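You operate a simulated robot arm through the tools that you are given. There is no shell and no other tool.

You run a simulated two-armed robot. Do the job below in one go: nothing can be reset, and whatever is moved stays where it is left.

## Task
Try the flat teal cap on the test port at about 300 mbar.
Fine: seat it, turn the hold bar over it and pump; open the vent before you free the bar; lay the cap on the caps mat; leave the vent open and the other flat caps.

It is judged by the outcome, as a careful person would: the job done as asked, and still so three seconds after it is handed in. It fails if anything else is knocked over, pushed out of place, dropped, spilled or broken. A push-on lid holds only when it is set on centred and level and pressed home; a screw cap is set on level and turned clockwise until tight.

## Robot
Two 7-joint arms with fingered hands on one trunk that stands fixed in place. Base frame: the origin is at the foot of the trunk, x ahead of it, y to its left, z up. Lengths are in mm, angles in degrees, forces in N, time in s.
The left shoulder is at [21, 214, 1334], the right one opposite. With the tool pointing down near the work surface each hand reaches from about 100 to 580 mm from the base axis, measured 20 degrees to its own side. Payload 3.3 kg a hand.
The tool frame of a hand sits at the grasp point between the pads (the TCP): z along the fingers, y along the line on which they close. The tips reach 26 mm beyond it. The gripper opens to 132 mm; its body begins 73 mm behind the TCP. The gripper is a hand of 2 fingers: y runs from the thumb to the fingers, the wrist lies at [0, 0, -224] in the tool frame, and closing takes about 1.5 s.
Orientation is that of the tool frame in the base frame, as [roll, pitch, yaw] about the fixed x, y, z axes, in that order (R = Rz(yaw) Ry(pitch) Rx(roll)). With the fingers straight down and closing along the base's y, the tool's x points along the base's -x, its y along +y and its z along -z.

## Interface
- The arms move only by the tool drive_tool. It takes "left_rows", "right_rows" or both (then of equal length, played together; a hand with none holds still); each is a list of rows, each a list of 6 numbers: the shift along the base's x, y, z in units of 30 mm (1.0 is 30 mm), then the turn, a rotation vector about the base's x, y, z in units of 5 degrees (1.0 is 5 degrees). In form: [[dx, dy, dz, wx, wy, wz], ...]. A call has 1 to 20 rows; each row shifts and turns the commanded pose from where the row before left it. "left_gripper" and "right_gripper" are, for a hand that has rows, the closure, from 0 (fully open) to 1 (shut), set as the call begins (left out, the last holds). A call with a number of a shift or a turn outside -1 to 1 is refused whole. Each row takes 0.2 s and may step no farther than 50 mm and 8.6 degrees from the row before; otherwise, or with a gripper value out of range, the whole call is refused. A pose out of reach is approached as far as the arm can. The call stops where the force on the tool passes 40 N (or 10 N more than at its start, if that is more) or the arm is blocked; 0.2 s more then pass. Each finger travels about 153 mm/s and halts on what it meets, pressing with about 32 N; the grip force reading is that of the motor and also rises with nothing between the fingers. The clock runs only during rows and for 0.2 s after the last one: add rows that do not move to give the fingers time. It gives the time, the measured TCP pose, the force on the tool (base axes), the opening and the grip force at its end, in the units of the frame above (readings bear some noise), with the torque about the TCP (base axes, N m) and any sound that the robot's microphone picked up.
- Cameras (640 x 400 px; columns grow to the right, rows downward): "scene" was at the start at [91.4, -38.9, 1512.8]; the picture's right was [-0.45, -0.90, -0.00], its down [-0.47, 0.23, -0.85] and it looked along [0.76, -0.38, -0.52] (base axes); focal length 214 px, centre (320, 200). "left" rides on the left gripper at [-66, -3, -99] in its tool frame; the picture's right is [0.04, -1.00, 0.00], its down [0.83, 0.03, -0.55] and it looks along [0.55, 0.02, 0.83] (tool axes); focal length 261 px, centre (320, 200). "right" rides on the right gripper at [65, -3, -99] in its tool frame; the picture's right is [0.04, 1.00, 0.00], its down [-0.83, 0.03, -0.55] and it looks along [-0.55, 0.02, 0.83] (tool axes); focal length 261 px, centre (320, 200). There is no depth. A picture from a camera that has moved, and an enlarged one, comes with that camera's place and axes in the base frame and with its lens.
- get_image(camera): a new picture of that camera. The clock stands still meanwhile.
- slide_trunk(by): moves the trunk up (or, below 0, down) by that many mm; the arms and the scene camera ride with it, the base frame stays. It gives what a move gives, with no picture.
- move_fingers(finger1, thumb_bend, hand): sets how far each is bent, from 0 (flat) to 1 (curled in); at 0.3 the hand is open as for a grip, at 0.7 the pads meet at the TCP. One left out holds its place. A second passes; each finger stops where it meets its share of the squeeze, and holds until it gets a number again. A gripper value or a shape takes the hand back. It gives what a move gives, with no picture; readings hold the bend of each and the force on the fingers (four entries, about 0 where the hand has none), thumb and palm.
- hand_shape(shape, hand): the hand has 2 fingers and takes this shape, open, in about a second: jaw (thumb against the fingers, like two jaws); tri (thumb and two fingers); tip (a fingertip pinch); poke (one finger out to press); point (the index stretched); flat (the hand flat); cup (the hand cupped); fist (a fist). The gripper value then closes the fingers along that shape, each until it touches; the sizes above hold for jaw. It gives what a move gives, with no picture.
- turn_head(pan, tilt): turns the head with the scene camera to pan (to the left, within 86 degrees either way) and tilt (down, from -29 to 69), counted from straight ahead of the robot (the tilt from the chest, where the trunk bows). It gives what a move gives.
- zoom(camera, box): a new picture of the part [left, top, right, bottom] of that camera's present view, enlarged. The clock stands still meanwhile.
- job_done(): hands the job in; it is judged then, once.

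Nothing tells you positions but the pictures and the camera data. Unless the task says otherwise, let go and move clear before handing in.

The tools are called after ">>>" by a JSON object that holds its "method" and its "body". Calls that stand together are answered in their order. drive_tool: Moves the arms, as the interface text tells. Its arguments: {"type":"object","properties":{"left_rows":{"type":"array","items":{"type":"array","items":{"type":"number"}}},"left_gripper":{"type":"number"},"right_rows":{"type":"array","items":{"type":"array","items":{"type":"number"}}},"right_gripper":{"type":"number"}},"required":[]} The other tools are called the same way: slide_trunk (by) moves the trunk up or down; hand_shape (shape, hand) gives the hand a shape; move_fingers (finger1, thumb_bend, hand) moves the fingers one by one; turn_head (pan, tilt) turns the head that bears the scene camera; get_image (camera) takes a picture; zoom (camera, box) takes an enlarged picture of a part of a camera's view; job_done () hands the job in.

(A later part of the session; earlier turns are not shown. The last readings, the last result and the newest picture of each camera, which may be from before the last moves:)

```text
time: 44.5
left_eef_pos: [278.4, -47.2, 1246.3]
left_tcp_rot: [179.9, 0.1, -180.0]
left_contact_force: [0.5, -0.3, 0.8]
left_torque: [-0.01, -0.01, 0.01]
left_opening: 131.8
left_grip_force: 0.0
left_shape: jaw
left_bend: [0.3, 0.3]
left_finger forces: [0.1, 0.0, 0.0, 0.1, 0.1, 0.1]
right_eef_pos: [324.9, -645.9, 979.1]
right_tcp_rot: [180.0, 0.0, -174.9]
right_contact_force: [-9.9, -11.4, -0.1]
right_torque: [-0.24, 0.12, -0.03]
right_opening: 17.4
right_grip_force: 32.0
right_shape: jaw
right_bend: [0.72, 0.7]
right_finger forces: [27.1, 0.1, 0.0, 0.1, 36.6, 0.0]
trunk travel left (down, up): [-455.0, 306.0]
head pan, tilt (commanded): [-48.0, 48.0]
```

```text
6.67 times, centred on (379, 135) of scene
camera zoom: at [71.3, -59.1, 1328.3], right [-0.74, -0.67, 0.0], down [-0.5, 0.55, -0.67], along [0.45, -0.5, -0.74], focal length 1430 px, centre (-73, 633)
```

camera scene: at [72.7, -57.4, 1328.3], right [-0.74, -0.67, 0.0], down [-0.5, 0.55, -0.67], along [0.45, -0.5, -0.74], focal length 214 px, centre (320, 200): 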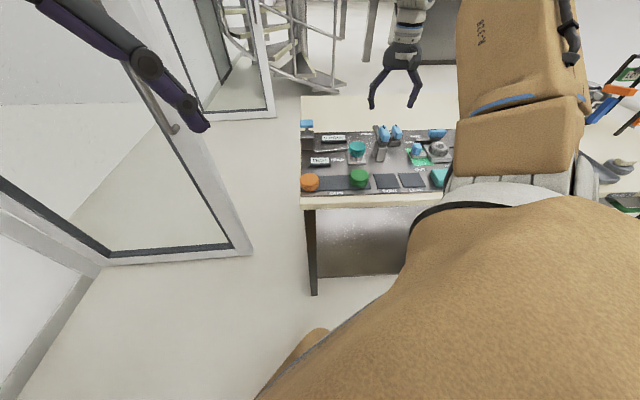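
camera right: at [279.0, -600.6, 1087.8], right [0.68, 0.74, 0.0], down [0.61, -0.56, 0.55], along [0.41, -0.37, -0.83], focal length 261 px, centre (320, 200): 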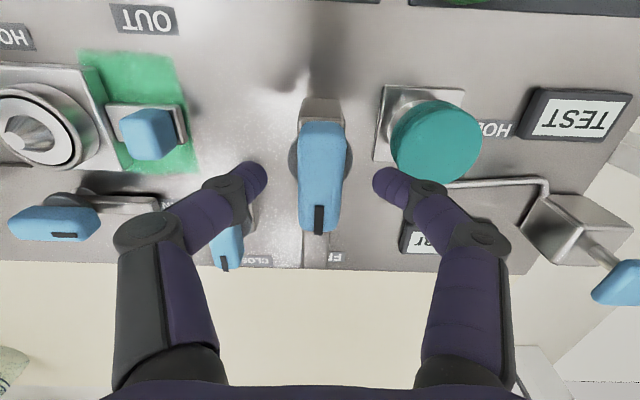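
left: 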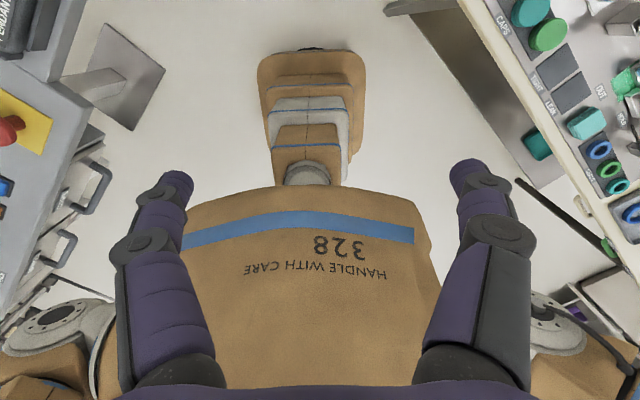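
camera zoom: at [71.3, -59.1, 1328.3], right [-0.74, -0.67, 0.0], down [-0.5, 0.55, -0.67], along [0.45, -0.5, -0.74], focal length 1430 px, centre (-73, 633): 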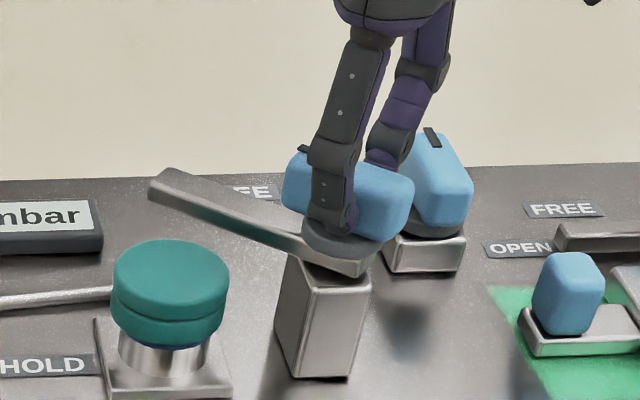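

Half way; there's ~15 N sideways load, so I'll shift the hand ~1.5 mm toward the pivot and go on, watching the bar meet the cap.

>>> {"method": "drive_tool", "body": {"right_rows": [[-0.045, -0.05, 0, 0, 0, 0], [0, 0, 0, 0, 0, 1], [0, 0, 0, 0, 0, 1], [0, 0, 0, 0, 0, 1], [0, 0, 0, 0, 0, 0]]}}

>>> {"method": "zoom", "body": {"camera": "scene", "box": [335, 105, 423, 165]}}

```text
time: 45.7
left_eef_pos: [279.9, -47.0, 1244.9]
left_tcp_rot: [179.9, 0.1, 180.0]
left_contact_force: [-0.9, -0.4, -0.7]
left_torque: [0.02, 0.02, 0.02]
left_opening: 131.5
left_grip_force: 0.1
left_shape: jaw
left_bend: [0.3, 0.3]
left_finger forces: [0.0, 0.0, 0.1, 0.1, 0.0, 0.1]
right_eef_pos: [326.5, -647.5, 978.6]
right_tcp_rot: [180.0, 0.1, -159.8]
right_contact_force: [-3.6, -5.4, -2.3]
right_torque: [-0.15, 0.02, -0.04]
right_opening: 17.4
right_grip_force: 32.6
right_shape: jaw
right_bend: [0.72, 0.7]
right_finger forces: [29.2, 0.1, 0.1, 0.0, 33.5, 0.0]
trunk travel left (down, up): [-455.0, 306.0]
head pan, tilt (commanded): [-48.0, 48.0]
```

```text
6.67 times, centred on (379, 135) of scene
camera zoom: at [72.3, -58.6, 1328.2], right [-0.74, -0.67, 0.0], down [-0.5, 0.55, -0.67], along [0.45, -0.5, -0.74], focal length 1430 px, centre (-73, 633)
```

zoom: 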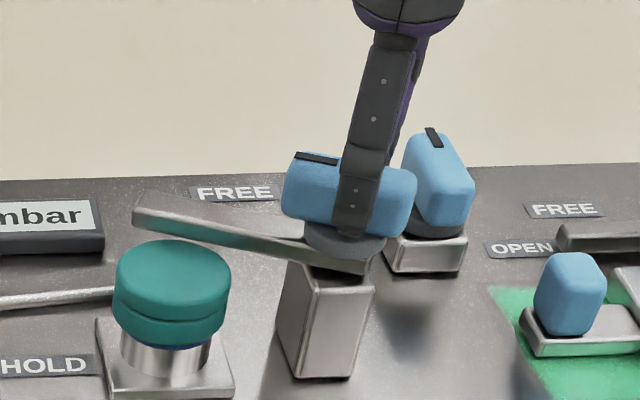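

>>> {"method": "drive_tool", "body": {"right_rows": [[-0.02, -0.025, 0, 0, 0, 0.8], [0, 0, 0, 0, 0, 0.8], [0, 0, 0, 0, 0, 0.8], [0, 0, 0, 0, 0, 0.8], [0, 0, 0, 0, 0, 0.8], [0, 0, 0, 0, 0, 0]]}}

>>> {"method": "zoom", "body": {"camera": "scene", "box": [335, 105, 423, 165]}}

>>> {"method": "get_image", "body": {"camera": "right"}}

```text
time: 47.1
left_eef_pos: [279.1, -46.4, 1246.0]
left_tcp_rot: [179.9, 0.0, 180.0]
left_contact_force: [-0.7, -0.3, 0.0]
left_torque: [-0.01, 0.01, 0.03]
left_opening: 131.8
left_grip_force: 0.0
left_shape: jaw
left_bend: [0.3, 0.3]
left_finger forces: [0.0, 0.0, 0.0, 0.1, 0.1, 0.0]
right_eef_pos: [325.4, -648.3, 977.6]
right_tcp_rot: [179.9, 0.1, -139.8]
right_contact_force: [1.4, -8.6, -1.9]
right_torque: [-0.17, -0.09, 0.0]
right_opening: 17.2
right_grip_force: 32.2
right_shape: jaw
right_bend: [0.72, 0.7]
right_finger forces: [27.6, 0.1, 0.1, 0.1, 35.4, 0.0]
trunk travel left (down, up): [-455.0, 306.0]
head pan, tilt (commanded): [-48.0, 48.0]
```

```text
6.67 times, centred on (379, 135) of scene
camera zoom: at [73.2, -59.0, 1328.2], right [-0.74, -0.67, 0.0], down [-0.5, 0.55, -0.67], along [0.45, -0.5, -0.74], focal length 1430 px, centre (-73, 633)
```

zoom: 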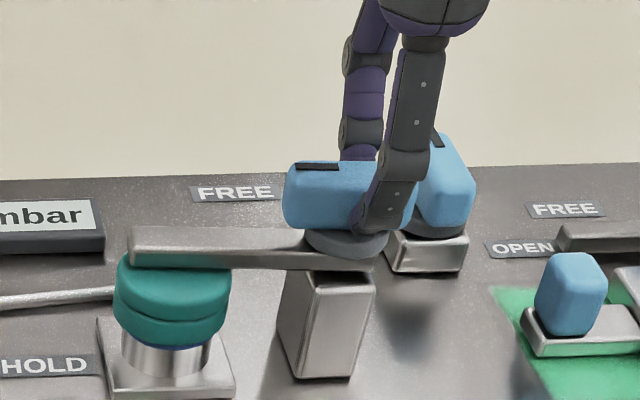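

```text
taken
camera right: at [277.3, -691.4, 1075.4], right [-0.68, 0.74, 0.0], down [0.61, 0.56, 0.55], along [0.41, 0.38, -0.83], focal length 261 px, centre (320, 200)
```

right: 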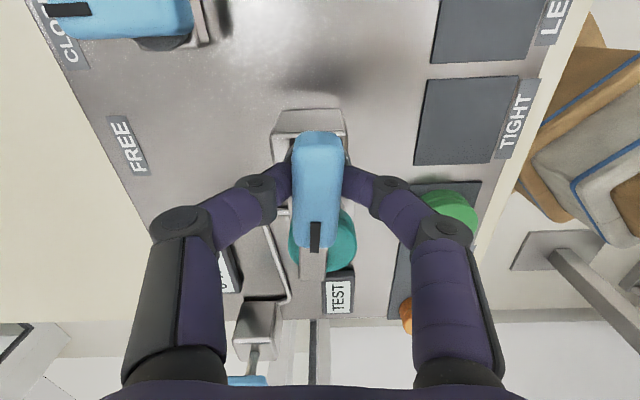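

>>> {"method": "drive_tool", "body": {"right_rows": [[0, -0.02, 0, 0, 0, 0.5], [0, 0, 0, 0, 0, 0.5], [0, 0, 0, 0, 0, 0]]}}

>>> {"method": "zoom", "body": {"camera": "scene", "box": [335, 105, 423, 165]}}

>>> {"method": "zoom", "body": {"camera": "right", "box": [220, 90, 420, 320]}}

```text
time: 47.9
left_eef_pos: [280.4, -47.0, 1245.3]
left_tcp_rot: [179.9, 0.0, 179.9]
left_contact_force: [0.4, 0.3, -0.2]
left_torque: [0.01, 0.0, 0.0]
left_opening: 131.9
left_grip_force: 0.1
left_shape: jaw
left_bend: [0.3, 0.3]
left_finger forces: [0.1, 0.0, 0.0, 0.0, 0.0, 0.0]
right_eef_pos: [325.3, -647.4, 979.0]
right_tcp_rot: [179.8, 0.0, -134.9]
right_contact_force: [3.5, -6.0, -2.4]
right_torque: [-0.17, -0.08, -0.04]
right_opening: 17.4
right_grip_force: 31.8
right_shape: jaw
right_bend: [0.72, 0.7]
right_finger forces: [28.0, 0.1, 0.1, 0.0, 35.0, 0.1]
trunk travel left (down, up): [-455.0, 306.0]
head pan, tilt (commanded): [-48.0, 48.0]
```

```text
6.67 times, centred on (379, 135) of scene
camera zoom: at [73.2, -58.7, 1328.2], right [-0.74, -0.67, 0.0], down [-0.5, 0.55, -0.67], along [0.45, -0.5, -0.74], focal length 1430 px, centre (-73, 633)
```

zoom: 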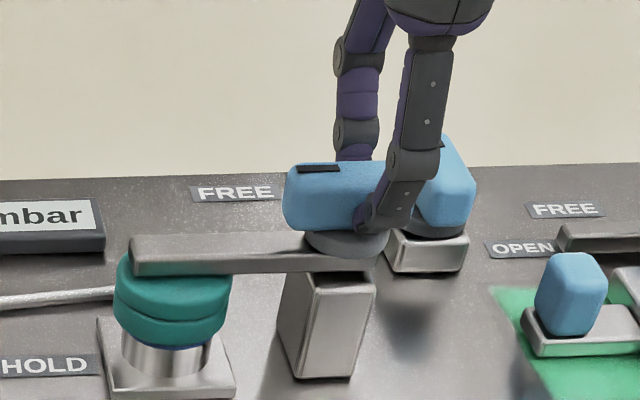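

```text
1.74 times, centred on (320, 205) of right
camera zoom: at [281.5, -695.7, 1075.4], right [-0.74, 0.68, 0.0], down [0.56, 0.61, 0.55], along [0.37, 0.41, -0.83], focal length 453 px, centre (320, 191)
```

zoom: 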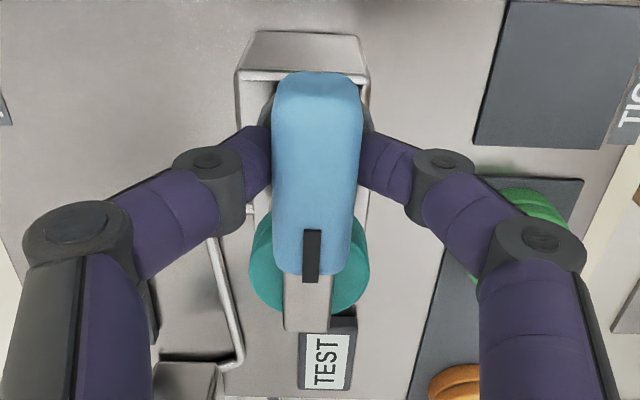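

The bar now lies along the panel over the cap's centre. I'll release the paddle and lift away.

>>> {"method": "drive_tool", "body": {"right_rows": [[0, 0, 0, 0, 0, 0], [0, 0, 0, 0, 0, 0], [0, 0, 0, 0, 0, 0], [0, 0, 0.5, 0, 0, 0], [0, 0, 1, 0, 0, 0], [0, 0, 1, 0, 0, 0], [0, 0, 1, 0, 0, 0], [0, 0, 0, 0, 0, 0]], "right_gripper": 0.55}}

>>> {"method": "get_image", "body": {"camera": "right"}}

>>> {"method": "zoom", "body": {"camera": "scene", "box": [295, 105, 423, 185]}}

```text
time: 49.7
left_eef_pos: [279.5, -45.3, 1246.7]
left_tcp_rot: [180.0, 0.0, -180.0]
left_contact_force: [-0.5, -0.2, -0.3]
left_torque: [-0.02, 0.02, -0.03]
left_opening: 132.0
left_grip_force: 0.0
left_shape: jaw
left_bend: [0.3, 0.3]
left_finger forces: [0.0, 0.0, 0.0, 0.0, 0.1, 0.1]
right_eef_pos: [326.9, -647.2, 1085.1]
right_tcp_rot: [179.8, 0.0, -134.9]
right_contact_force: [-0.1, 0.5, -0.6]
right_torque: [0.02, 0.03, 0.03]
right_opening: 58.8
right_grip_force: 0.1
right_shape: jaw
right_bend: [0.73, 0.7]
right_finger forces: [0.1, 0.0, 0.0, 0.0, 0.0, 0.0]
trunk travel left (down, up): [-455.0, 306.0]
head pan, tilt (commanded): [-48.0, 48.0]
```

```text
taken
camera right: at [281.5, -695.2, 1181.8], right [-0.74, 0.68, 0.0], down [0.56, 0.61, 0.55], along [0.37, 0.41, -0.83], focal length 261 px, centre (320, 200)
```

right: 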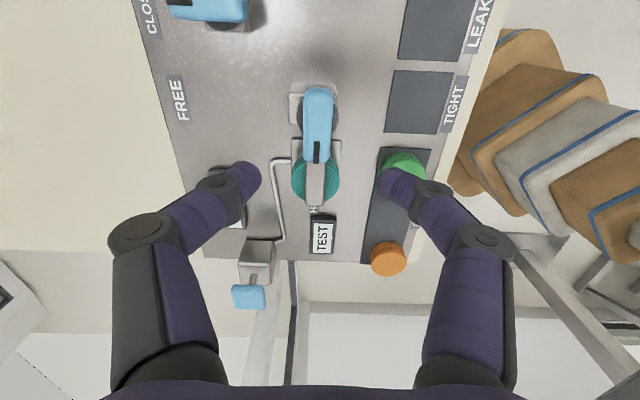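

```text
5.00 times, centred on (359, 145) of scene
camera zoom: at [72.8, -57.9, 1328.2], right [-0.74, -0.67, 0.0], down [-0.5, 0.55, -0.67], along [0.45, -0.5, -0.74], focal length 1072 px, centre (125, 475)
```

zoom: 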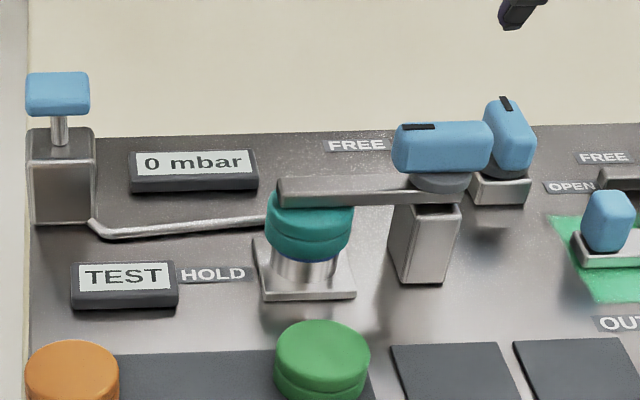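

The bar is at HOLD over the cap and the gauge reads 0 mbar with the vent closed. Now to the pump: it's far out, so I'll swing the hand to yaw ~150°, close the fingers, and tilt the tool outward for reach.

>>> {"method": "drive_tool", "body": {"right_rows": [[0.273, 0.327, 0, 0, 0, -1], [0.273, 0.327, 0, 0, 0, -1], [0.273, 0.327, 0, 0, 0, -1], [0.273, 0.327, 0, 0, 0, -1], [0.273, 0.327, 0, 0, 0, -1], [0.273, 0.327, 0, 0, 0, -1], [0.273, 0.327, 0, 0, 0, -1], [0.273, 0.327, 0, 0, 0, -1], [0.273, 0.327, 0, 0, 0, -1], [0.273, 0.327, 0, 0, 0, -1], [0.273, 0.327, 0, 0, 0, -1], [0.273, 0.327, 0, 0, 0, -1], [0.273, 0.327, 0, 0, 0, -1], [0.273, 0.327, 0, 0, 0, -1], [0.273, 0.327, 0, 0, 0, -1], [0, 0, 0, 0, 0, 0]], "right_gripper": 1.0}}

>>> {"method": "drive_tool", "body": {"right_rows": [[0, 0, 0, -0.506, -0.8625, 0], [0, 0, 0, -0.506, -0.8625, 0], [0, 0, 0, -0.506, -0.8625, 0], [0, 0, 0, -0.506, -0.8625, 0], [0, 0, 0, -0.506, -0.8625, 0], [0, 0, 0, 0, 0, 0]]}}

>>> {"method": "get_image", "body": {"camera": "right"}}

>>> {"method": "get_image", "body": {"camera": "scene"}}

```text
time: 53.1
left_eef_pos: [279.6, -45.1, 1245.7]
left_tcp_rot: [179.9, -0.1, -180.0]
left_contact_force: [0.3, -0.6, 0.1]
left_torque: [0.0, 0.03, 0.02]
left_opening: 131.9
left_grip_force: 0.0
left_shape: jaw
left_bend: [0.3, 0.3]
left_finger forces: [0.0, 0.0, 0.1, 0.0, 0.1, 0.1]
right_eef_pos: [419.9, -503.5, 1076.8]
right_tcp_rot: [-180.0, 0.2, 160.0]
right_contact_force: [-0.2, 0.2, 1.3]
right_torque: [0.0, -0.01, 0.01]
right_opening: 0.1
right_grip_force: 32.1
right_shape: jaw
right_bend: [0.62, 0.7]
right_finger forces: [0.1, 0.0, 0.0, 0.0, 0.0, 0.1]
right hand out of reach, approached as far as the arm can: row 10, 11, 12, 13
trunk travel left (down, up): [-455.0, 306.0]
head pan, tilt (commanded): [-48.0, 48.0]
```

```text
time: 54.5
left_eef_pos: [279.0, -45.3, 1245.8]
left_tcp_rot: [179.9, 0.0, -179.9]
left_contact_force: [-0.1, 0.1, 0.2]
left_torque: [-0.02, 0.04, -0.03]
left_opening: 131.8
left_grip_force: 0.1
left_shape: jaw
left_bend: [0.3, 0.3]
left_finger forces: [0.1, 0.0, 0.0, 0.0, 0.0, 0.0]
right_eef_pos: [420.2, -504.6, 1075.6]
right_tcp_rot: [-175.2, 24.8, 161.1]
right_contact_force: [0.2, -0.3, -0.4]
right_torque: [-0.02, 0.0, -0.01]
right_opening: 0.0
right_grip_force: 31.6
right_shape: jaw
right_bend: [0.62, 0.7]
right_finger forces: [0.0, 0.0, 0.1, 0.0, 0.1, 0.0]
trunk travel left (down, up): [-455.0, 306.0]
head pan, tilt (commanded): [-48.0, 48.0]
```

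```text
taken
camera right: at [327.4, -465.7, 1137.0], right [0.32, 0.94, -0.09], down [0.53, -0.09, 0.85], along [0.79, -0.32, -0.53], focal length 261 px, centre (320, 200)
```

right: 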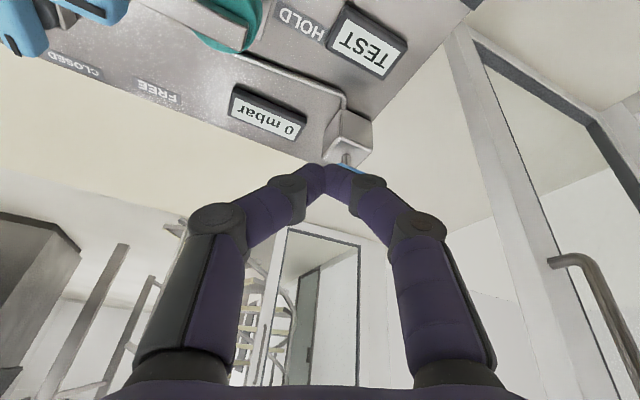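

```text
taken
camera scene: at [72.9, -57.4, 1328.3], right [-0.74, -0.67, 0.0], down [-0.5, 0.55, -0.67], along [0.45, -0.5, -0.74], focal length 214 px, centre (320, 200)
```

scene: 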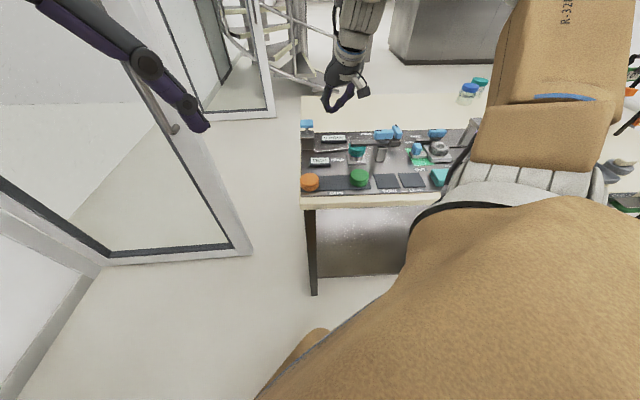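

The gauge is readable upside-down in the wrist camera. I'll move the tilted hand out to hover above the pump knob.

>>> {"method": "drive_tool", "body": {"right_rows": [[0.56, -0.1, -0.2, 0, 0, 0], [0.56, -0.1, -0.2, 0, 0, 0], [0.56, -0.1, -0.2, 0, 0, 0], [0.56, -0.1, -0.2, 0, 0, 0], [0.56, -0.1, -0.2, 0, 0, 0], [0.56, -0.1, -0.2, 0, 0, 0], [0.56, -0.1, -0.2, 0, 0, 0], [0.56, -0.1, -0.2, 0, 0, 0], [0, 0, 0, 0, 0, 0]]}}

>>> {"method": "get_image", "body": {"camera": "right"}}

>>> {"method": "get_image", "body": {"camera": "scene"}}

```text
time: 56.5
left_eef_pos: [278.4, -45.9, 1246.3]
left_tcp_rot: [-180.0, 0.0, 179.9]
left_contact_force: [0.5, 0.7, 0.2]
left_torque: [-0.02, -0.04, 0.01]
left_opening: 131.8
left_grip_force: 0.1
left_shape: jaw
left_bend: [0.3, 0.3]
left_finger forces: [0.0, 0.1, 0.0, 0.0, 0.0, 0.0]
right_eef_pos: [555.6, -528.7, 1028.7]
right_tcp_rot: [-175.1, 24.6, 161.3]
right_contact_force: [-0.4, 0.2, 0.1]
right_torque: [0.01, 0.02, 0.01]
right_opening: 0.0
right_grip_force: 31.9
right_shape: jaw
right_bend: [0.62, 0.7]
right_finger forces: [0.1, 0.0, 0.1, 0.1, 0.1, 0.0]
trunk travel left (down, up): [-455.0, 306.0]
head pan, tilt (commanded): [-48.0, 48.0]
```

```text
taken
camera right: at [461.6, -490.3, 1089.8], right [0.32, 0.94, -0.09], down [0.53, -0.09, 0.85], along [0.79, -0.32, -0.53], focal length 261 px, centre (320, 200)
```

right: 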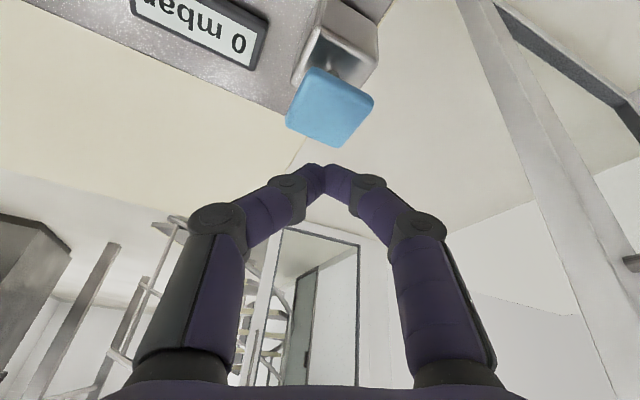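

```text
taken
camera scene: at [72.3, -57.3, 1328.3], right [-0.74, -0.67, 0.0], down [-0.5, 0.55, -0.67], along [0.45, -0.5, -0.74], focal length 214 px, centre (320, 200)
```

scene: 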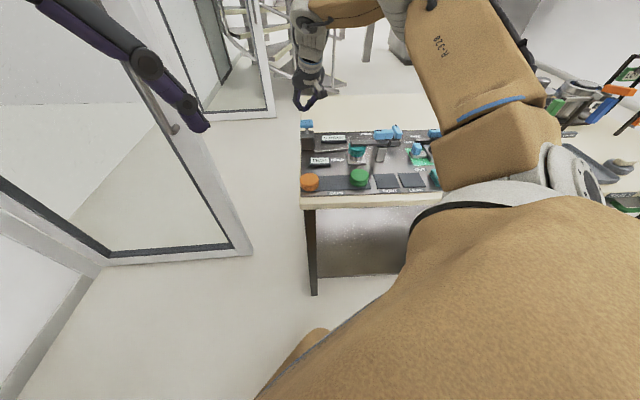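

>>> {"method": "zoom", "body": {"camera": "scene", "box": [283, 65, 363, 165]}}

>>> {"method": "zoom", "body": {"camera": "right", "box": [120, 0, 420, 200]}}

```text
4.00 times, centred on (323, 115) of scene
camera zoom: at [72.3, -57.3, 1328.3], right [-0.74, -0.67, 0.0], down [-0.5, 0.55, -0.67], along [0.45, -0.5, -0.74], focal length 858 px, centre (308, 540)
```

zoom: 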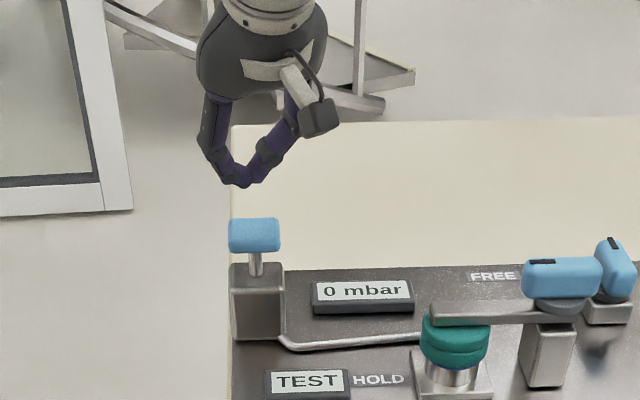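

```text
2.00 times, centred on (270, 100) of right
camera zoom: at [461.6, -490.3, 1089.8], right [0.32, 0.94, -0.09], down [0.53, -0.09, 0.85], along [0.79, -0.32, -0.53], focal length 521 px, centre (420, 400)
```

zoom: 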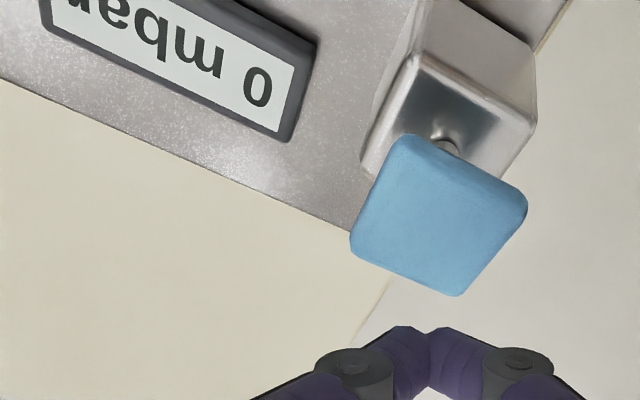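

>>> {"method": "drive_tool", "body": {"right_rows": [[-0.08, 0, -0.4, 0, 0, 0], [0, 0, -0.6, 0, 0, 0], [0, 0, 0, 0, 0, 0]]}}

>>> {"method": "zoom", "body": {"camera": "right", "box": [120, 0, 420, 200]}}

>>> {"method": "zoom", "body": {"camera": "scene", "box": [283, 85, 347, 165]}}

```text
time: 57.3
left_eef_pos: [278.1, -45.4, 1246.6]
left_tcp_rot: [179.9, 0.0, 180.0]
left_contact_force: [-0.3, -0.2, -0.2]
left_torque: [0.02, 0.0, 0.0]
left_opening: 131.8
left_grip_force: 0.0
left_shape: jaw
left_bend: [0.3, 0.3]
left_finger forces: [0.1, 0.0, 0.0, 0.1, 0.0, 0.0]
right_eef_pos: [551.2, -529.0, 997.9]
right_tcp_rot: [-175.2, 24.6, 161.2]
right_contact_force: [-0.4, 0.4, -0.1]
right_torque: [-0.01, 0.01, -0.02]
right_opening: 0.2
right_grip_force: 31.6
right_shape: jaw
right_bend: [0.62, 0.7]
right_finger forces: [0.1, 0.0, 0.0, 0.0, 0.1, 0.0]
trunk travel left (down, up): [-455.0, 306.0]
head pan, tilt (commanded): [-48.0, 48.0]
```

```text
2.00 times, centred on (270, 100) of right
camera zoom: at [458.3, -490.7, 1059.4], right [0.32, 0.94, -0.09], down [0.53, -0.09, 0.85], along [0.79, -0.32, -0.53], focal length 521 px, centre (420, 400)
```

zoom: 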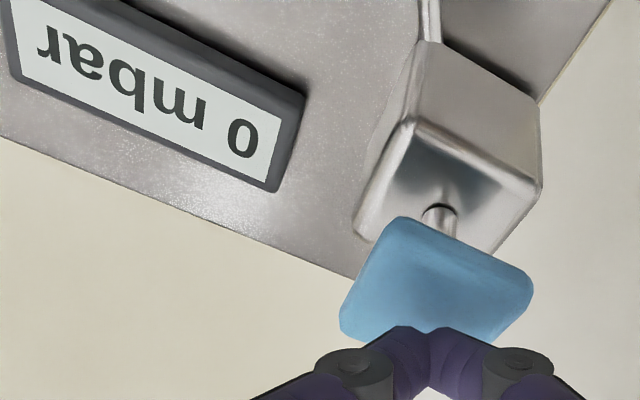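

```text
5.00 times, centred on (315, 125) of scene
camera zoom: at [72.5, -57.3, 1328.3], right [-0.74, -0.67, 0.0], down [-0.5, 0.55, -0.67], along [0.45, -0.5, -0.74], focal length 1072 px, centre (345, 575)
```

zoom: 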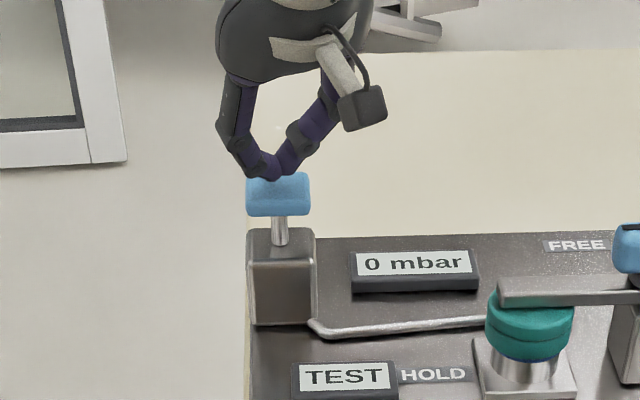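

The fingertips are about to land on the pump knob's top near its centre. I'll press down gently in small steps and read the gauge.

>>> {"method": "drive_tool", "body": {"right_rows": [[0, 0, -0.3, 0, 0, 0], [0, 0, -0.2, 0, 0, 0], [0, 0, -0.2, 0, 0, 0], [0, 0, 0, 0, 0, 0]]}}

>>> {"method": "zoom", "body": {"camera": "right", "box": [120, 0, 420, 200]}}

>>> {"method": "zoom", "body": {"camera": "scene", "box": [283, 85, 379, 165]}}

```text
time: 58.3
left_eef_pos: [279.0, -46.0, 1244.8]
left_tcp_rot: [-180.0, 0.1, 180.0]
left_contact_force: [-0.8, -0.2, -1.0]
left_torque: [-0.04, 0.01, 0.0]
left_opening: 132.0
left_grip_force: 0.1
left_shape: jaw
left_bend: [0.3, 0.3]
left_finger forces: [0.0, 0.0, 0.0, 0.0, 0.0, 0.1]
right_eef_pos: [550.9, -528.8, 978.9]
right_tcp_rot: [-175.2, 24.7, 161.2]
right_contact_force: [0.8, -1.9, 5.0]
right_torque: [-0.06, -0.09, 0.0]
right_opening: 0.0
right_grip_force: 32.1
right_shape: jaw
right_bend: [0.63, 0.7]
right_finger forces: [0.0, 0.1, 0.0, 0.0, 0.0, 0.0]
trunk travel left (down, up): [-455.0, 306.0]
head pan, tilt (commanded): [-48.0, 48.0]
heard: click
```

```text
2.00 times, centred on (270, 100) of right
camera zoom: at [459.1, -489.7, 1038.9], right [0.32, 0.94, -0.09], down [0.53, -0.09, 0.85], along [0.79, -0.32, -0.53], focal length 521 px, centre (420, 400)
```

zoom: 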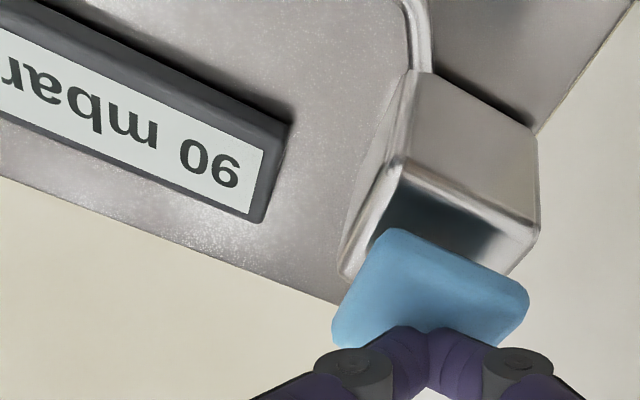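

```text
5.00 times, centred on (331, 125) of scene
camera zoom: at [72.4, -57.2, 1328.3], right [-0.74, -0.67, 0.0], down [-0.5, 0.55, -0.67], along [0.45, -0.5, -0.74], focal length 1072 px, centre (265, 575)
```

zoom: 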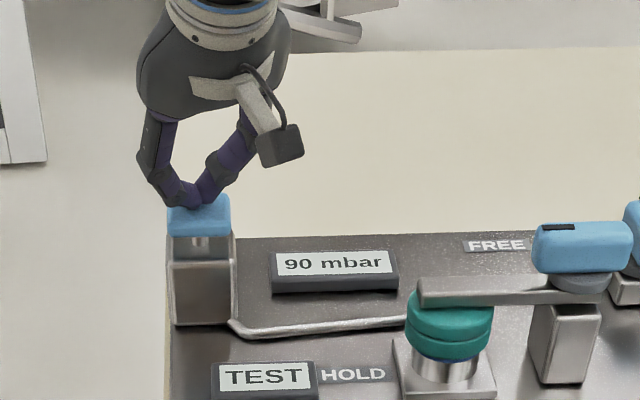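

One stroke gave 90 mbar with a click. I'll let the knob rise and look at the gauge again before the next stroke.

>>> {"method": "drive_tool", "body": {"right_rows": [[0, 0, 0.4, 0, 0, 0], [0, 0, 0.4, 0, 0, 0], [0, 0, 0, 0, 0, 0], [0, 0, 0, 0, 0, 0]]}}

>>> {"method": "zoom", "body": {"camera": "scene", "box": [283, 85, 379, 165]}}

```text
time: 59.3
left_eef_pos: [280.1, -45.9, 1245.8]
left_tcp_rot: [179.9, 0.0, -180.0]
left_contact_force: [-0.4, -0.3, 0.5]
left_torque: [-0.02, 0.01, 0.0]
left_opening: 132.2
left_grip_force: 0.0
left_shape: jaw
left_bend: [0.3, 0.3]
left_finger forces: [0.0, 0.0, 0.0, 0.1, 0.0, 0.1]
right_eef_pos: [552.4, -527.4, 1003.1]
right_tcp_rot: [-175.2, 24.6, 161.2]
right_contact_force: [-0.4, -0.1, -0.5]
right_torque: [0.01, 0.02, 0.0]
right_opening: 0.0
right_grip_force: 32.4
right_shape: jaw
right_bend: [0.63, 0.7]
right_finger forces: [0.0, 0.0, 0.1, 0.1, 0.1, 0.0]
trunk travel left (down, up): [-455.0, 306.0]
head pan, tilt (commanded): [-48.0, 48.0]
```

```text
5.00 times, centred on (331, 125) of scene
camera zoom: at [72.7, -57.4, 1328.3], right [-0.74, -0.67, 0.0], down [-0.5, 0.55, -0.67], along [0.45, -0.5, -0.74], focal length 1072 px, centre (265, 575)
```

zoom: 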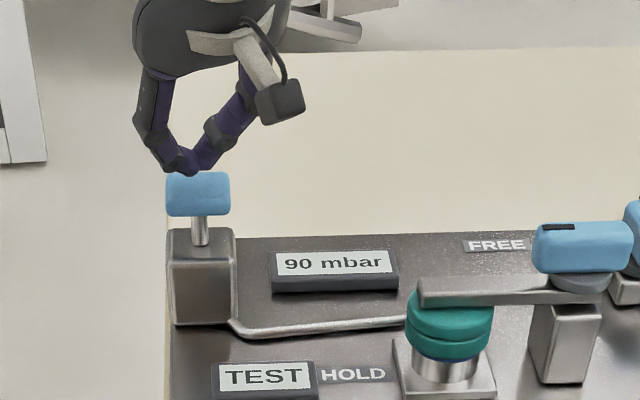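

>>> {"method": "drive_tool", "body": {"right_rows": [[0, 0, -0.3, 0, 0, 0], [0, 0, -0.3, 0, 0, 0], [0, 0, -0.2, 0, 0, 0], [0, 0, 0, 0, 0, 0]]}}

>>> {"method": "zoom", "body": {"camera": "scene", "box": [283, 85, 379, 165]}}

```text
time: 60.3
left_eef_pos: [278.3, -46.7, 1245.5]
left_tcp_rot: [180.0, 0.0, 179.9]
left_contact_force: [0.3, 0.5, -0.5]
left_torque: [-0.01, 0.01, 0.01]
left_opening: 131.7
left_grip_force: 0.1
left_shape: jaw
left_bend: [0.3, 0.3]
left_finger forces: [0.0, 0.0, 0.1, 0.0, 0.0, 0.1]
right_eef_pos: [551.7, -529.2, 980.4]
right_tcp_rot: [-175.1, 24.8, 161.1]
right_contact_force: [1.3, -0.4, 4.9]
right_torque: [0.0, -0.03, -0.01]
right_opening: 0.1
right_grip_force: 31.6
right_shape: jaw
right_bend: [0.63, 0.7]
right_finger forces: [0.0, 0.1, 0.0, 0.0, 0.0, 0.0]
trunk travel left (down, up): [-455.0, 306.0]
head pan, tilt (commanded): [-48.0, 48.0]
heard: click
```

```text
5.00 times, centred on (331, 125) of scene
camera zoom: at [72.4, -57.1, 1328.3], right [-0.74, -0.67, 0.0], down [-0.5, 0.55, -0.67], along [0.45, -0.5, -0.74], focal length 1072 px, centre (265, 575)
```

zoom: 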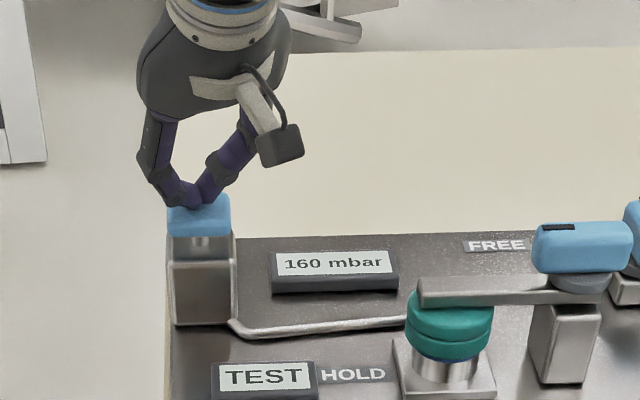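

>>> {"method": "drive_tool", "body": {"right_rows": [[0, 0, 0.4, 0, 0, 0], [0, 0, 0.4, 0, 0, 0], [0, 0, 0, 0, 0, 0]]}}

>>> {"method": "zoom", "body": {"camera": "scene", "box": [283, 85, 379, 165]}}

>>> {"method": "drive_tool", "body": {"right_rows": [[0, 0, -0.3, 0, 0, 0], [0, 0, -0.3, 0, 0, 0], [0, 0, -0.2, 0, 0, 0], [0, 0, 0, 0, 0, 0]]}}

>>> {"method": "zoom", "body": {"camera": "scene", "box": [283, 85, 379, 165]}}

```text
time: 61.1
left_eef_pos: [279.7, -46.2, 1245.0]
left_tcp_rot: [179.9, 0.0, 180.0]
left_contact_force: [0.4, -0.3, 0.0]
left_torque: [0.02, 0.01, -0.02]
left_opening: 132.2
left_grip_force: 0.1
left_shape: jaw
left_bend: [0.3, 0.3]
left_finger forces: [0.0, 0.1, 0.0, 0.1, 0.0, 0.0]
right_eef_pos: [552.9, -528.4, 1001.7]
right_tcp_rot: [-175.1, 24.6, 161.1]
right_contact_force: [0.2, -0.5, -1.4]
right_torque: [0.0, -0.01, 0.03]
right_opening: 0.0
right_grip_force: 32.0
right_shape: jaw
right_bend: [0.63, 0.7]
right_finger forces: [0.0, 0.1, 0.1, 0.0, 0.1, 0.0]
trunk travel left (down, up): [-455.0, 306.0]
head pan, tilt (commanded): [-48.0, 48.0]
```

```text
5.00 times, centred on (331, 125) of scene
camera zoom: at [72.8, -57.5, 1328.2], right [-0.74, -0.67, 0.0], down [-0.5, 0.55, -0.67], along [0.45, -0.5, -0.74], focal length 1072 px, centre (265, 575)
```

zoom: 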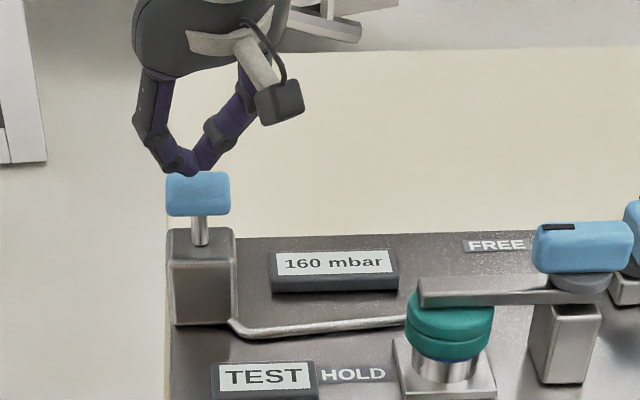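

```text
time: 62.1
left_eef_pos: [279.7, -44.4, 1245.4]
left_tcp_rot: [179.9, 0.0, 180.0]
left_contact_force: [0.6, 0.5, 0.1]
left_torque: [-0.02, -0.02, -0.01]
left_opening: 132.1
left_grip_force: 0.1
left_shape: jaw
left_bend: [0.3, 0.3]
left_finger forces: [0.0, 0.0, 0.0, 0.0, 0.0, 0.0]
right_eef_pos: [552.5, -528.0, 978.0]
right_tcp_rot: [-175.2, 24.7, 161.2]
right_contact_force: [1.4, 1.4, 4.2]
right_torque: [0.03, -0.08, 0.0]
right_opening: 0.1
right_grip_force: 32.2
right_shape: jaw
right_bend: [0.63, 0.7]
right_finger forces: [0.0, 0.0, 0.0, 0.0, 0.0, 0.1]
trunk travel left (down, up): [-455.0, 306.0]
head pan, tilt (commanded): [-48.0, 48.0]
```

```text
5.00 times, centred on (331, 125) of scene
camera zoom: at [72.5, -56.9, 1328.3], right [-0.74, -0.67, 0.0], down [-0.5, 0.55, -0.67], along [0.45, -0.5, -0.74], focal length 1072 px, centre (265, 575)
```

zoom: 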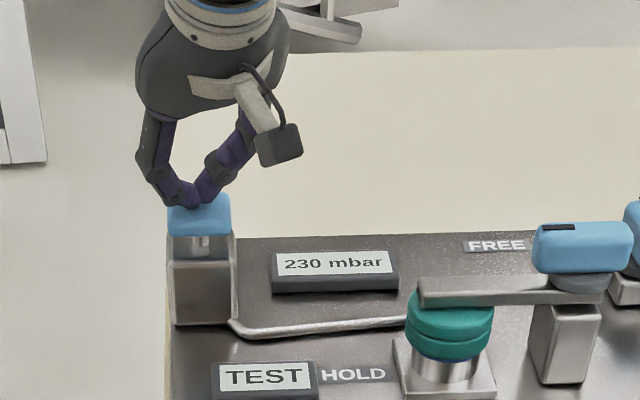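

The gauge steps 70 mbar per stroke: 230 now, so one more like stroke should bring 300.

>>> {"method": "drive_tool", "body": {"right_rows": [[0, 0, 0.4, 0, 0, 0], [0, 0, 0.4, 0, 0, 0], [0, 0, 0, 0, 0, 0]]}}

>>> {"method": "drive_tool", "body": {"right_rows": [[0, 0, -0.3, 0, 0, 0], [0, 0, -0.3, 0, 0, 0], [0, 0, -0.2, 0, 0, 0], [0, 0, 0, 0, 0, 0]]}}

>>> {"method": "zoom", "body": {"camera": "scene", "box": [283, 85, 379, 165]}}

```text
time: 62.9
left_eef_pos: [279.0, -45.4, 1246.9]
left_tcp_rot: [-179.9, -0.1, 180.0]
left_contact_force: [0.3, 0.8, -0.5]
left_torque: [0.02, 0.0, 0.01]
left_opening: 131.7
left_grip_force: 0.0
left_shape: jaw
left_bend: [0.3, 0.3]
left_finger forces: [0.0, 0.0, 0.0, 0.0, 0.0, 0.0]
right_eef_pos: [552.2, -529.6, 1001.6]
right_tcp_rot: [-175.2, 24.6, 161.0]
right_contact_force: [0.5, -0.1, -0.2]
right_torque: [-0.01, -0.01, 0.01]
right_opening: 0.0
right_grip_force: 32.9
right_shape: jaw
right_bend: [0.63, 0.7]
right_finger forces: [0.0, 0.0, 0.0, 0.0, 0.0, 0.0]
trunk travel left (down, up): [-455.0, 306.0]
head pan, tilt (commanded): [-48.0, 48.0]
```

```text
time: 63.9
left_eef_pos: [278.3, -45.7, 1246.9]
left_tcp_rot: [-179.9, -0.1, -179.9]
left_contact_force: [-0.4, -0.2, -0.2]
left_torque: [0.01, 0.04, 0.02]
left_opening: 131.8
left_grip_force: 0.0
left_shape: jaw
left_bend: [0.3, 0.3]
left_finger forces: [0.1, 0.1, 0.0, 0.0, 0.1, 0.0]
right_eef_pos: [551.9, -528.9, 979.8]
right_tcp_rot: [-175.2, 24.8, 161.2]
right_contact_force: [1.9, -1.3, 4.8]
right_torque: [-0.06, -0.06, -0.02]
right_opening: 0.0
right_grip_force: 32.3
right_shape: jaw
right_bend: [0.63, 0.7]
right_finger forces: [0.1, 0.0, 0.0, 0.0, 0.0, 0.1]
trunk travel left (down, up): [-455.0, 306.0]
head pan, tilt (commanded): [-48.0, 48.0]
```

```text
5.00 times, centred on (331, 125) of scene
camera zoom: at [72.4, -57.2, 1328.3], right [-0.74, -0.67, 0.0], down [-0.5, 0.55, -0.67], along [0.45, -0.5, -0.74], focal length 1072 px, centre (265, 575)
```

zoom: 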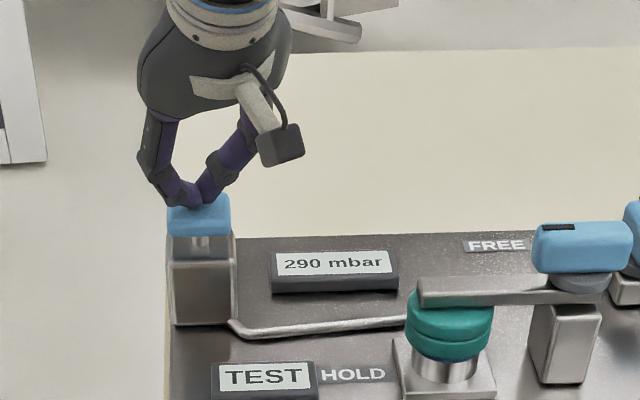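

290 mbar is about 300. I'll lift off the pump and watch for a couple of seconds to see whether it holds.

>>> {"method": "drive_tool", "body": {"right_rows": [[0, 0, 0.4, 0, 0, 0], [0, 0, 0.4, 0, 0, 0], [0, 0, 0.4, 0, 0, 0], [0, 0, 0, 0, 0, 0]]}}

>>> {"method": "zoom", "body": {"camera": "scene", "box": [283, 85, 379, 165]}}

>>> {"method": "drive_tool", "body": {"right_rows": [[0, 0, 0, 0, 0, 0], [0, 0, 0, 0, 0, 0], [0, 0, 0, 0, 0, 0], [0, 0, 0, 0, 0, 0], [0, 0, 0, 0, 0, 0], [0, 0, 0, 0, 0, 0], [0, 0, 0, 0, 0, 0], [0, 0, 0, 0, 0, 0], [0, 0, 0, 0, 0, 0], [0, 0, 0, 0, 0, 0]]}}

>>> {"method": "zoom", "body": {"camera": "scene", "box": [283, 85, 379, 165]}}

```text
time: 64.9
left_eef_pos: [279.5, -47.2, 1246.3]
left_tcp_rot: [180.0, 0.1, 180.0]
left_contact_force: [-0.1, -0.7, -0.3]
left_torque: [0.02, -0.01, 0.0]
left_opening: 131.7
left_grip_force: 0.0
left_shape: jaw
left_bend: [0.3, 0.3]
left_finger forces: [0.1, 0.0, 0.1, 0.0, 0.0, 0.0]
right_eef_pos: [552.1, -529.3, 1013.7]
right_tcp_rot: [-175.2, 24.6, 161.1]
right_contact_force: [0.0, -0.3, -0.3]
right_torque: [-0.03, 0.01, 0.01]
right_opening: 0.0
right_grip_force: 31.4
right_shape: jaw
right_bend: [0.63, 0.7]
right_finger forces: [0.1, 0.1, 0.0, 0.0, 0.0, 0.1]
trunk travel left (down, up): [-455.0, 306.0]
head pan, tilt (commanded): [-48.0, 48.0]
```

```text
5.00 times, centred on (331, 125) of scene
camera zoom: at [72.8, -57.6, 1328.2], right [-0.74, -0.67, 0.0], down [-0.5, 0.55, -0.67], along [0.45, -0.5, -0.74], focal length 1072 px, centre (265, 575)
```

zoom: 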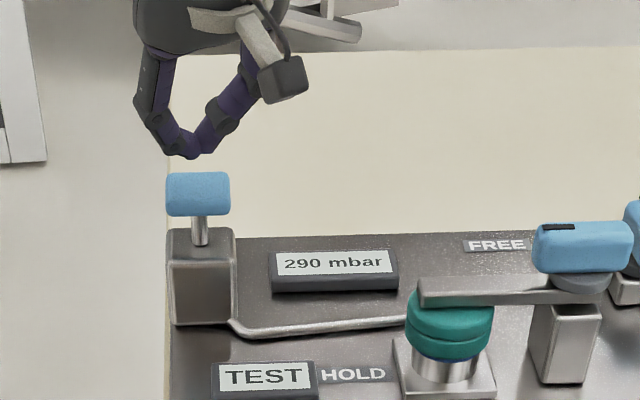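

```text
time: 67.1
left_eef_pos: [277.6, -45.0, 1246.9]
left_tcp_rot: [180.0, -0.1, 180.0]
left_contact_force: [0.5, -0.6, -0.6]
left_torque: [-0.01, -0.02, -0.01]
left_opening: 131.6
left_grip_force: 0.1
left_shape: jaw
left_bend: [0.3, 0.3]
left_finger forces: [0.0, 0.1, 0.1, 0.1, 0.0, 0.0]
right_eef_pos: [551.7, -529.3, 1013.9]
right_tcp_rot: [-175.2, 24.6, 161.2]
right_contact_force: [0.1, 0.2, 0.6]
right_torque: [0.0, 0.04, -0.01]
right_opening: 0.0
right_grip_force: 32.2
right_shape: jaw
right_bend: [0.63, 0.7]
right_finger forces: [0.1, 0.0, 0.0, 0.0, 0.0, 0.0]
trunk travel left (down, up): [-455.0, 306.0]
head pan, tilt (commanded): [-48.0, 48.0]
```

```text
5.00 times, centred on (331, 125) of scene
camera zoom: at [72.7, -57.4, 1328.3], right [-0.74, -0.67, 0.0], down [-0.5, 0.55, -0.67], along [0.45, -0.5, -0.74], focal length 1072 px, centre (265, 575)
```

zoom: 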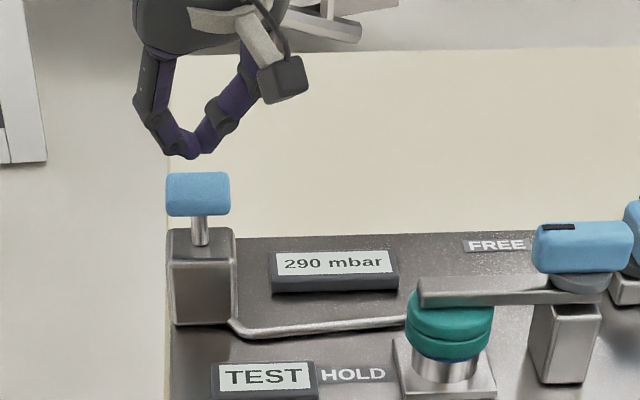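

The pressure holds steady at 290 mbar. Next is the vent: I'll back the hand away from the pump, straighten it, and swing it toward the vent side.

>>> {"method": "drive_tool", "body": {"right_rows": [[-0.56, 0.1, 0.25, 0, 0, 0], [-0.56, 0.1, 0.25, 0, 0, 0], [-0.56, 0.1, 0.25, 0, 0, 0], [-0.56, 0.1, 0.25, 0, 0, 0], [-0.56, 0.1, 0.25, 0, 0, 0], [-0.56, 0.1, 0.25, 0, 0, 0], [-0.56, 0.1, 0.25, 0, 0, 0], [-0.56, 0.1, 0.25, 0, 0, 0], [0, 0, 0, 0.506, 0.8625, 0], [0, 0, 0, 0.506, 0.8625, 0], [0, 0, 0, 0.506, 0.8625, 0], [0, 0, 0, 0.506, 0.8625, 0], [0, 0, 0, 0.506, 0.8625, 0], [0, 0, 0, 0, 0, 0]]}}

>>> {"method": "drive_tool", "body": {"right_rows": [[-0.667, -0.767, 0, 0, 0, 0], [-0.667, -0.767, 0, 0, 0, 0], [-0.667, -0.767, 0, 0, 0, 0], [-0.667, -0.767, 0, 0, 0, 0], [-0.667, -0.767, 0, 0, 0, 0], [0, 0, 0, 0, 0, 1], [0, 0, 0, 0, 0, 1], [0, 0, 0, 0, 0, 1], [0, 0, 0, 0, 0, 1], [0, 0, 0, 0, 0, 1], [0, 0, 0, 0, 0, 1], [0, 0, 0, 0, 0, 1], [0, 0, 0, 0, 0, 1], [0, 0, 0, 0, 0, 1], [0, 0, 0, 0, 0, 1], [0, 0, 0, 0, 0, 1], [0, 0, 0, 0, 0, 1], [0, 0, 0, 0, 0, 1], [0, 0, 0, 0, 0, 0]]}}

>>> {"method": "zoom", "body": {"camera": "scene", "box": [283, 85, 443, 205]}}

>>> {"method": "get_image", "body": {"camera": "right"}}

```text
time: 70.1
left_eef_pos: [278.3, -44.9, 1245.7]
left_tcp_rot: [-179.9, 0.0, -180.0]
left_contact_force: [0.3, 0.1, -0.1]
left_torque: [-0.01, 0.0, 0.01]
left_opening: 131.9
left_grip_force: 0.0
left_shape: jaw
left_bend: [0.3, 0.3]
left_finger forces: [0.0, 0.0, 0.1, 0.1, 0.1, 0.0]
right_eef_pos: [417.4, -502.9, 1075.9]
right_tcp_rot: [179.9, 0.0, 160.2]
right_contact_force: [-0.1, 0.7, -0.7]
right_torque: [-0.01, 0.0, -0.02]
right_opening: 0.1
right_grip_force: 31.9
right_shape: jaw
right_bend: [0.63, 0.7]
right_finger forces: [0.0, 0.0, 0.0, 0.0, 0.1, 0.0]
trunk travel left (down, up): [-455.0, 306.0]
head pan, tilt (commanded): [-48.0, 48.0]
```

```text
time: 74.1
left_eef_pos: [279.1, -45.8, 1245.9]
left_tcp_rot: [-179.9, 0.0, 180.0]
left_contact_force: [-0.4, 0.0, -0.5]
left_torque: [0.01, 0.03, -0.02]
left_opening: 131.9
left_grip_force: 0.1
left_shape: jaw
left_bend: [0.3, 0.3]
left_finger forces: [0.1, 0.1, 0.0, 0.1, 0.1, 0.1]
right_eef_pos: [318.3, -620.6, 1073.3]
right_tcp_rot: [179.9, 0.1, -134.8]
right_contact_force: [-0.4, 0.6, -0.3]
right_torque: [0.0, -0.01, 0.02]
right_opening: 0.0
right_grip_force: 31.8
right_shape: jaw
right_bend: [0.63, 0.7]
right_finger forces: [0.0, 0.0, 0.0, 0.0, 0.0, 0.1]
trunk travel left (down, up): [-455.0, 306.0]
head pan, tilt (commanded): [-48.0, 48.0]
```

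```text
3.33 times, centred on (363, 145) of scene
camera zoom: at [72.6, -57.5, 1328.3], right [-0.74, -0.67, 0.0], down [-0.5, 0.55, -0.67], along [0.45, -0.5, -0.74], focal length 715 px, centre (177, 383)
```

zoom: 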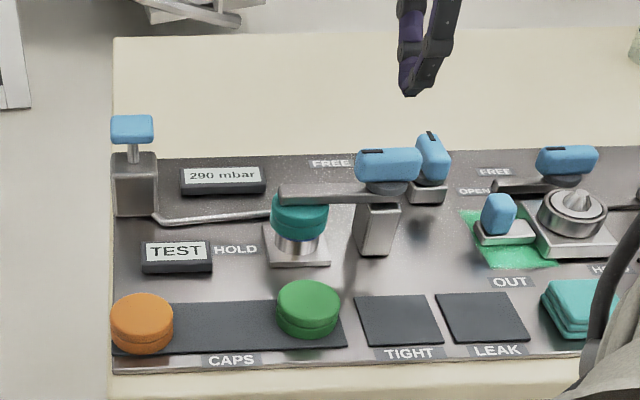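

```text
taken
camera right: at [273.9, -666.8, 1170.6], right [-0.74, 0.68, 0.0], down [0.56, 0.61, 0.55], along [0.37, 0.41, -0.83], focal length 261 px, centre (320, 200)
```

right: 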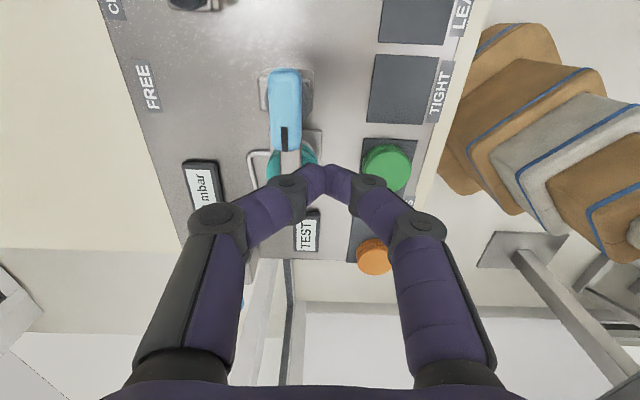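

Still 290 mbar, so the cap is holding. Now I tilt the hand outward toward the vent and bring it to hover to the right of the vent paddle.

>>> {"method": "drive_tool", "body": {"right_rows": [[0, 0, 0, -0.8704, -0.4924, 0], [0, 0, 0, -0.8704, -0.4924, 0], [0, 0, 0, -0.8704, -0.4924, 0], [0, 0, 0, -0.8704, -0.4924, 0], [0, 0, 0, -0.8704, -0.4924, 0], [-0.176, -0.769, -0.05, 0, 0, 0], [-0.176, -0.769, -0.05, 0, 0, 0], [-0.176, -0.769, -0.05, 0, 0, 0], [-0.176, -0.769, -0.05, 0, 0, 0], [-0.176, -0.769, -0.05, 0, 0, 0], [-0.176, -0.769, -0.05, 0, 0, 0], [0, 0, 0, 0, 0, 0]]}}

>>> {"method": "get_image", "body": {"camera": "right"}}

>>> {"method": "get_image", "body": {"camera": "scene"}}

```text
time: 76.7
left_eef_pos: [278.2, -44.4, 1245.9]
left_tcp_rot: [180.0, 0.0, -180.0]
left_contact_force: [0.9, -0.2, 0.8]
left_torque: [0.04, 0.04, 0.03]
left_opening: 132.1
left_grip_force: 0.0
left_shape: jaw
left_bend: [0.3, 0.3]
left_finger forces: [0.0, 0.0, 0.0, 0.0, 0.0, 0.0]
right_eef_pos: [285.8, -759.0, 1064.7]
right_tcp_rot: [-156.0, -6.4, -136.3]
right_contact_force: [0.8, 0.4, -0.3]
right_torque: [-0.03, -0.01, 0.0]
right_opening: 0.0
right_grip_force: 31.7
right_shape: jaw
right_bend: [0.63, 0.7]
right_finger forces: [0.1, 0.0, 0.0, 0.0, 0.0, 0.0]
trunk travel left (down, up): [-455.0, 306.0]
head pan, tilt (commanded): [-48.0, 48.0]
```

```text
taken
camera right: at [219.9, -769.0, 1160.9], right [-0.69, 0.6, -0.4], down [0.46, 0.8, 0.39], along [0.56, 0.09, -0.83], focal length 261 px, centre (320, 200)
```

right: 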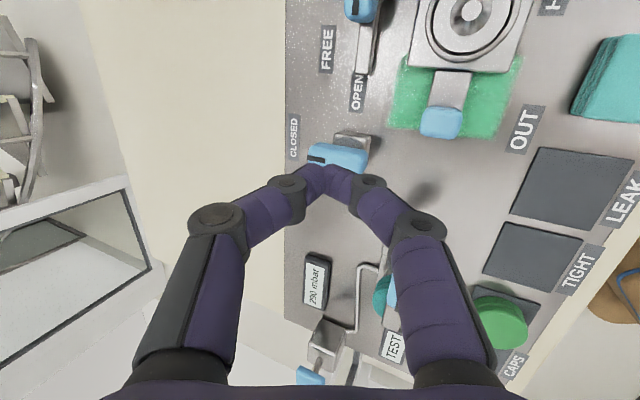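

```text
taken
camera scene: at [72.5, -57.1, 1328.3], right [-0.74, -0.67, 0.0], down [-0.5, 0.55, -0.67], along [0.45, -0.5, -0.74], focal length 214 px, centre (320, 200)
```

scene: 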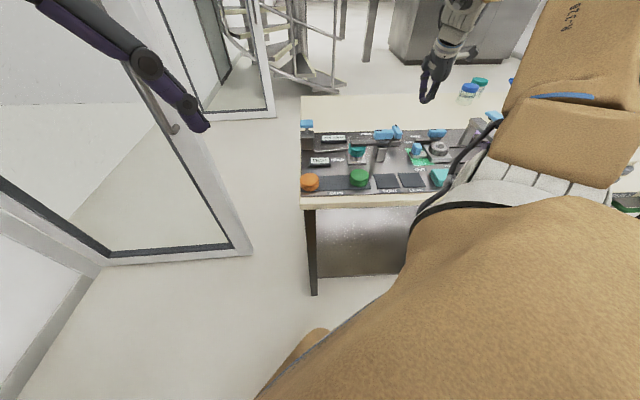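

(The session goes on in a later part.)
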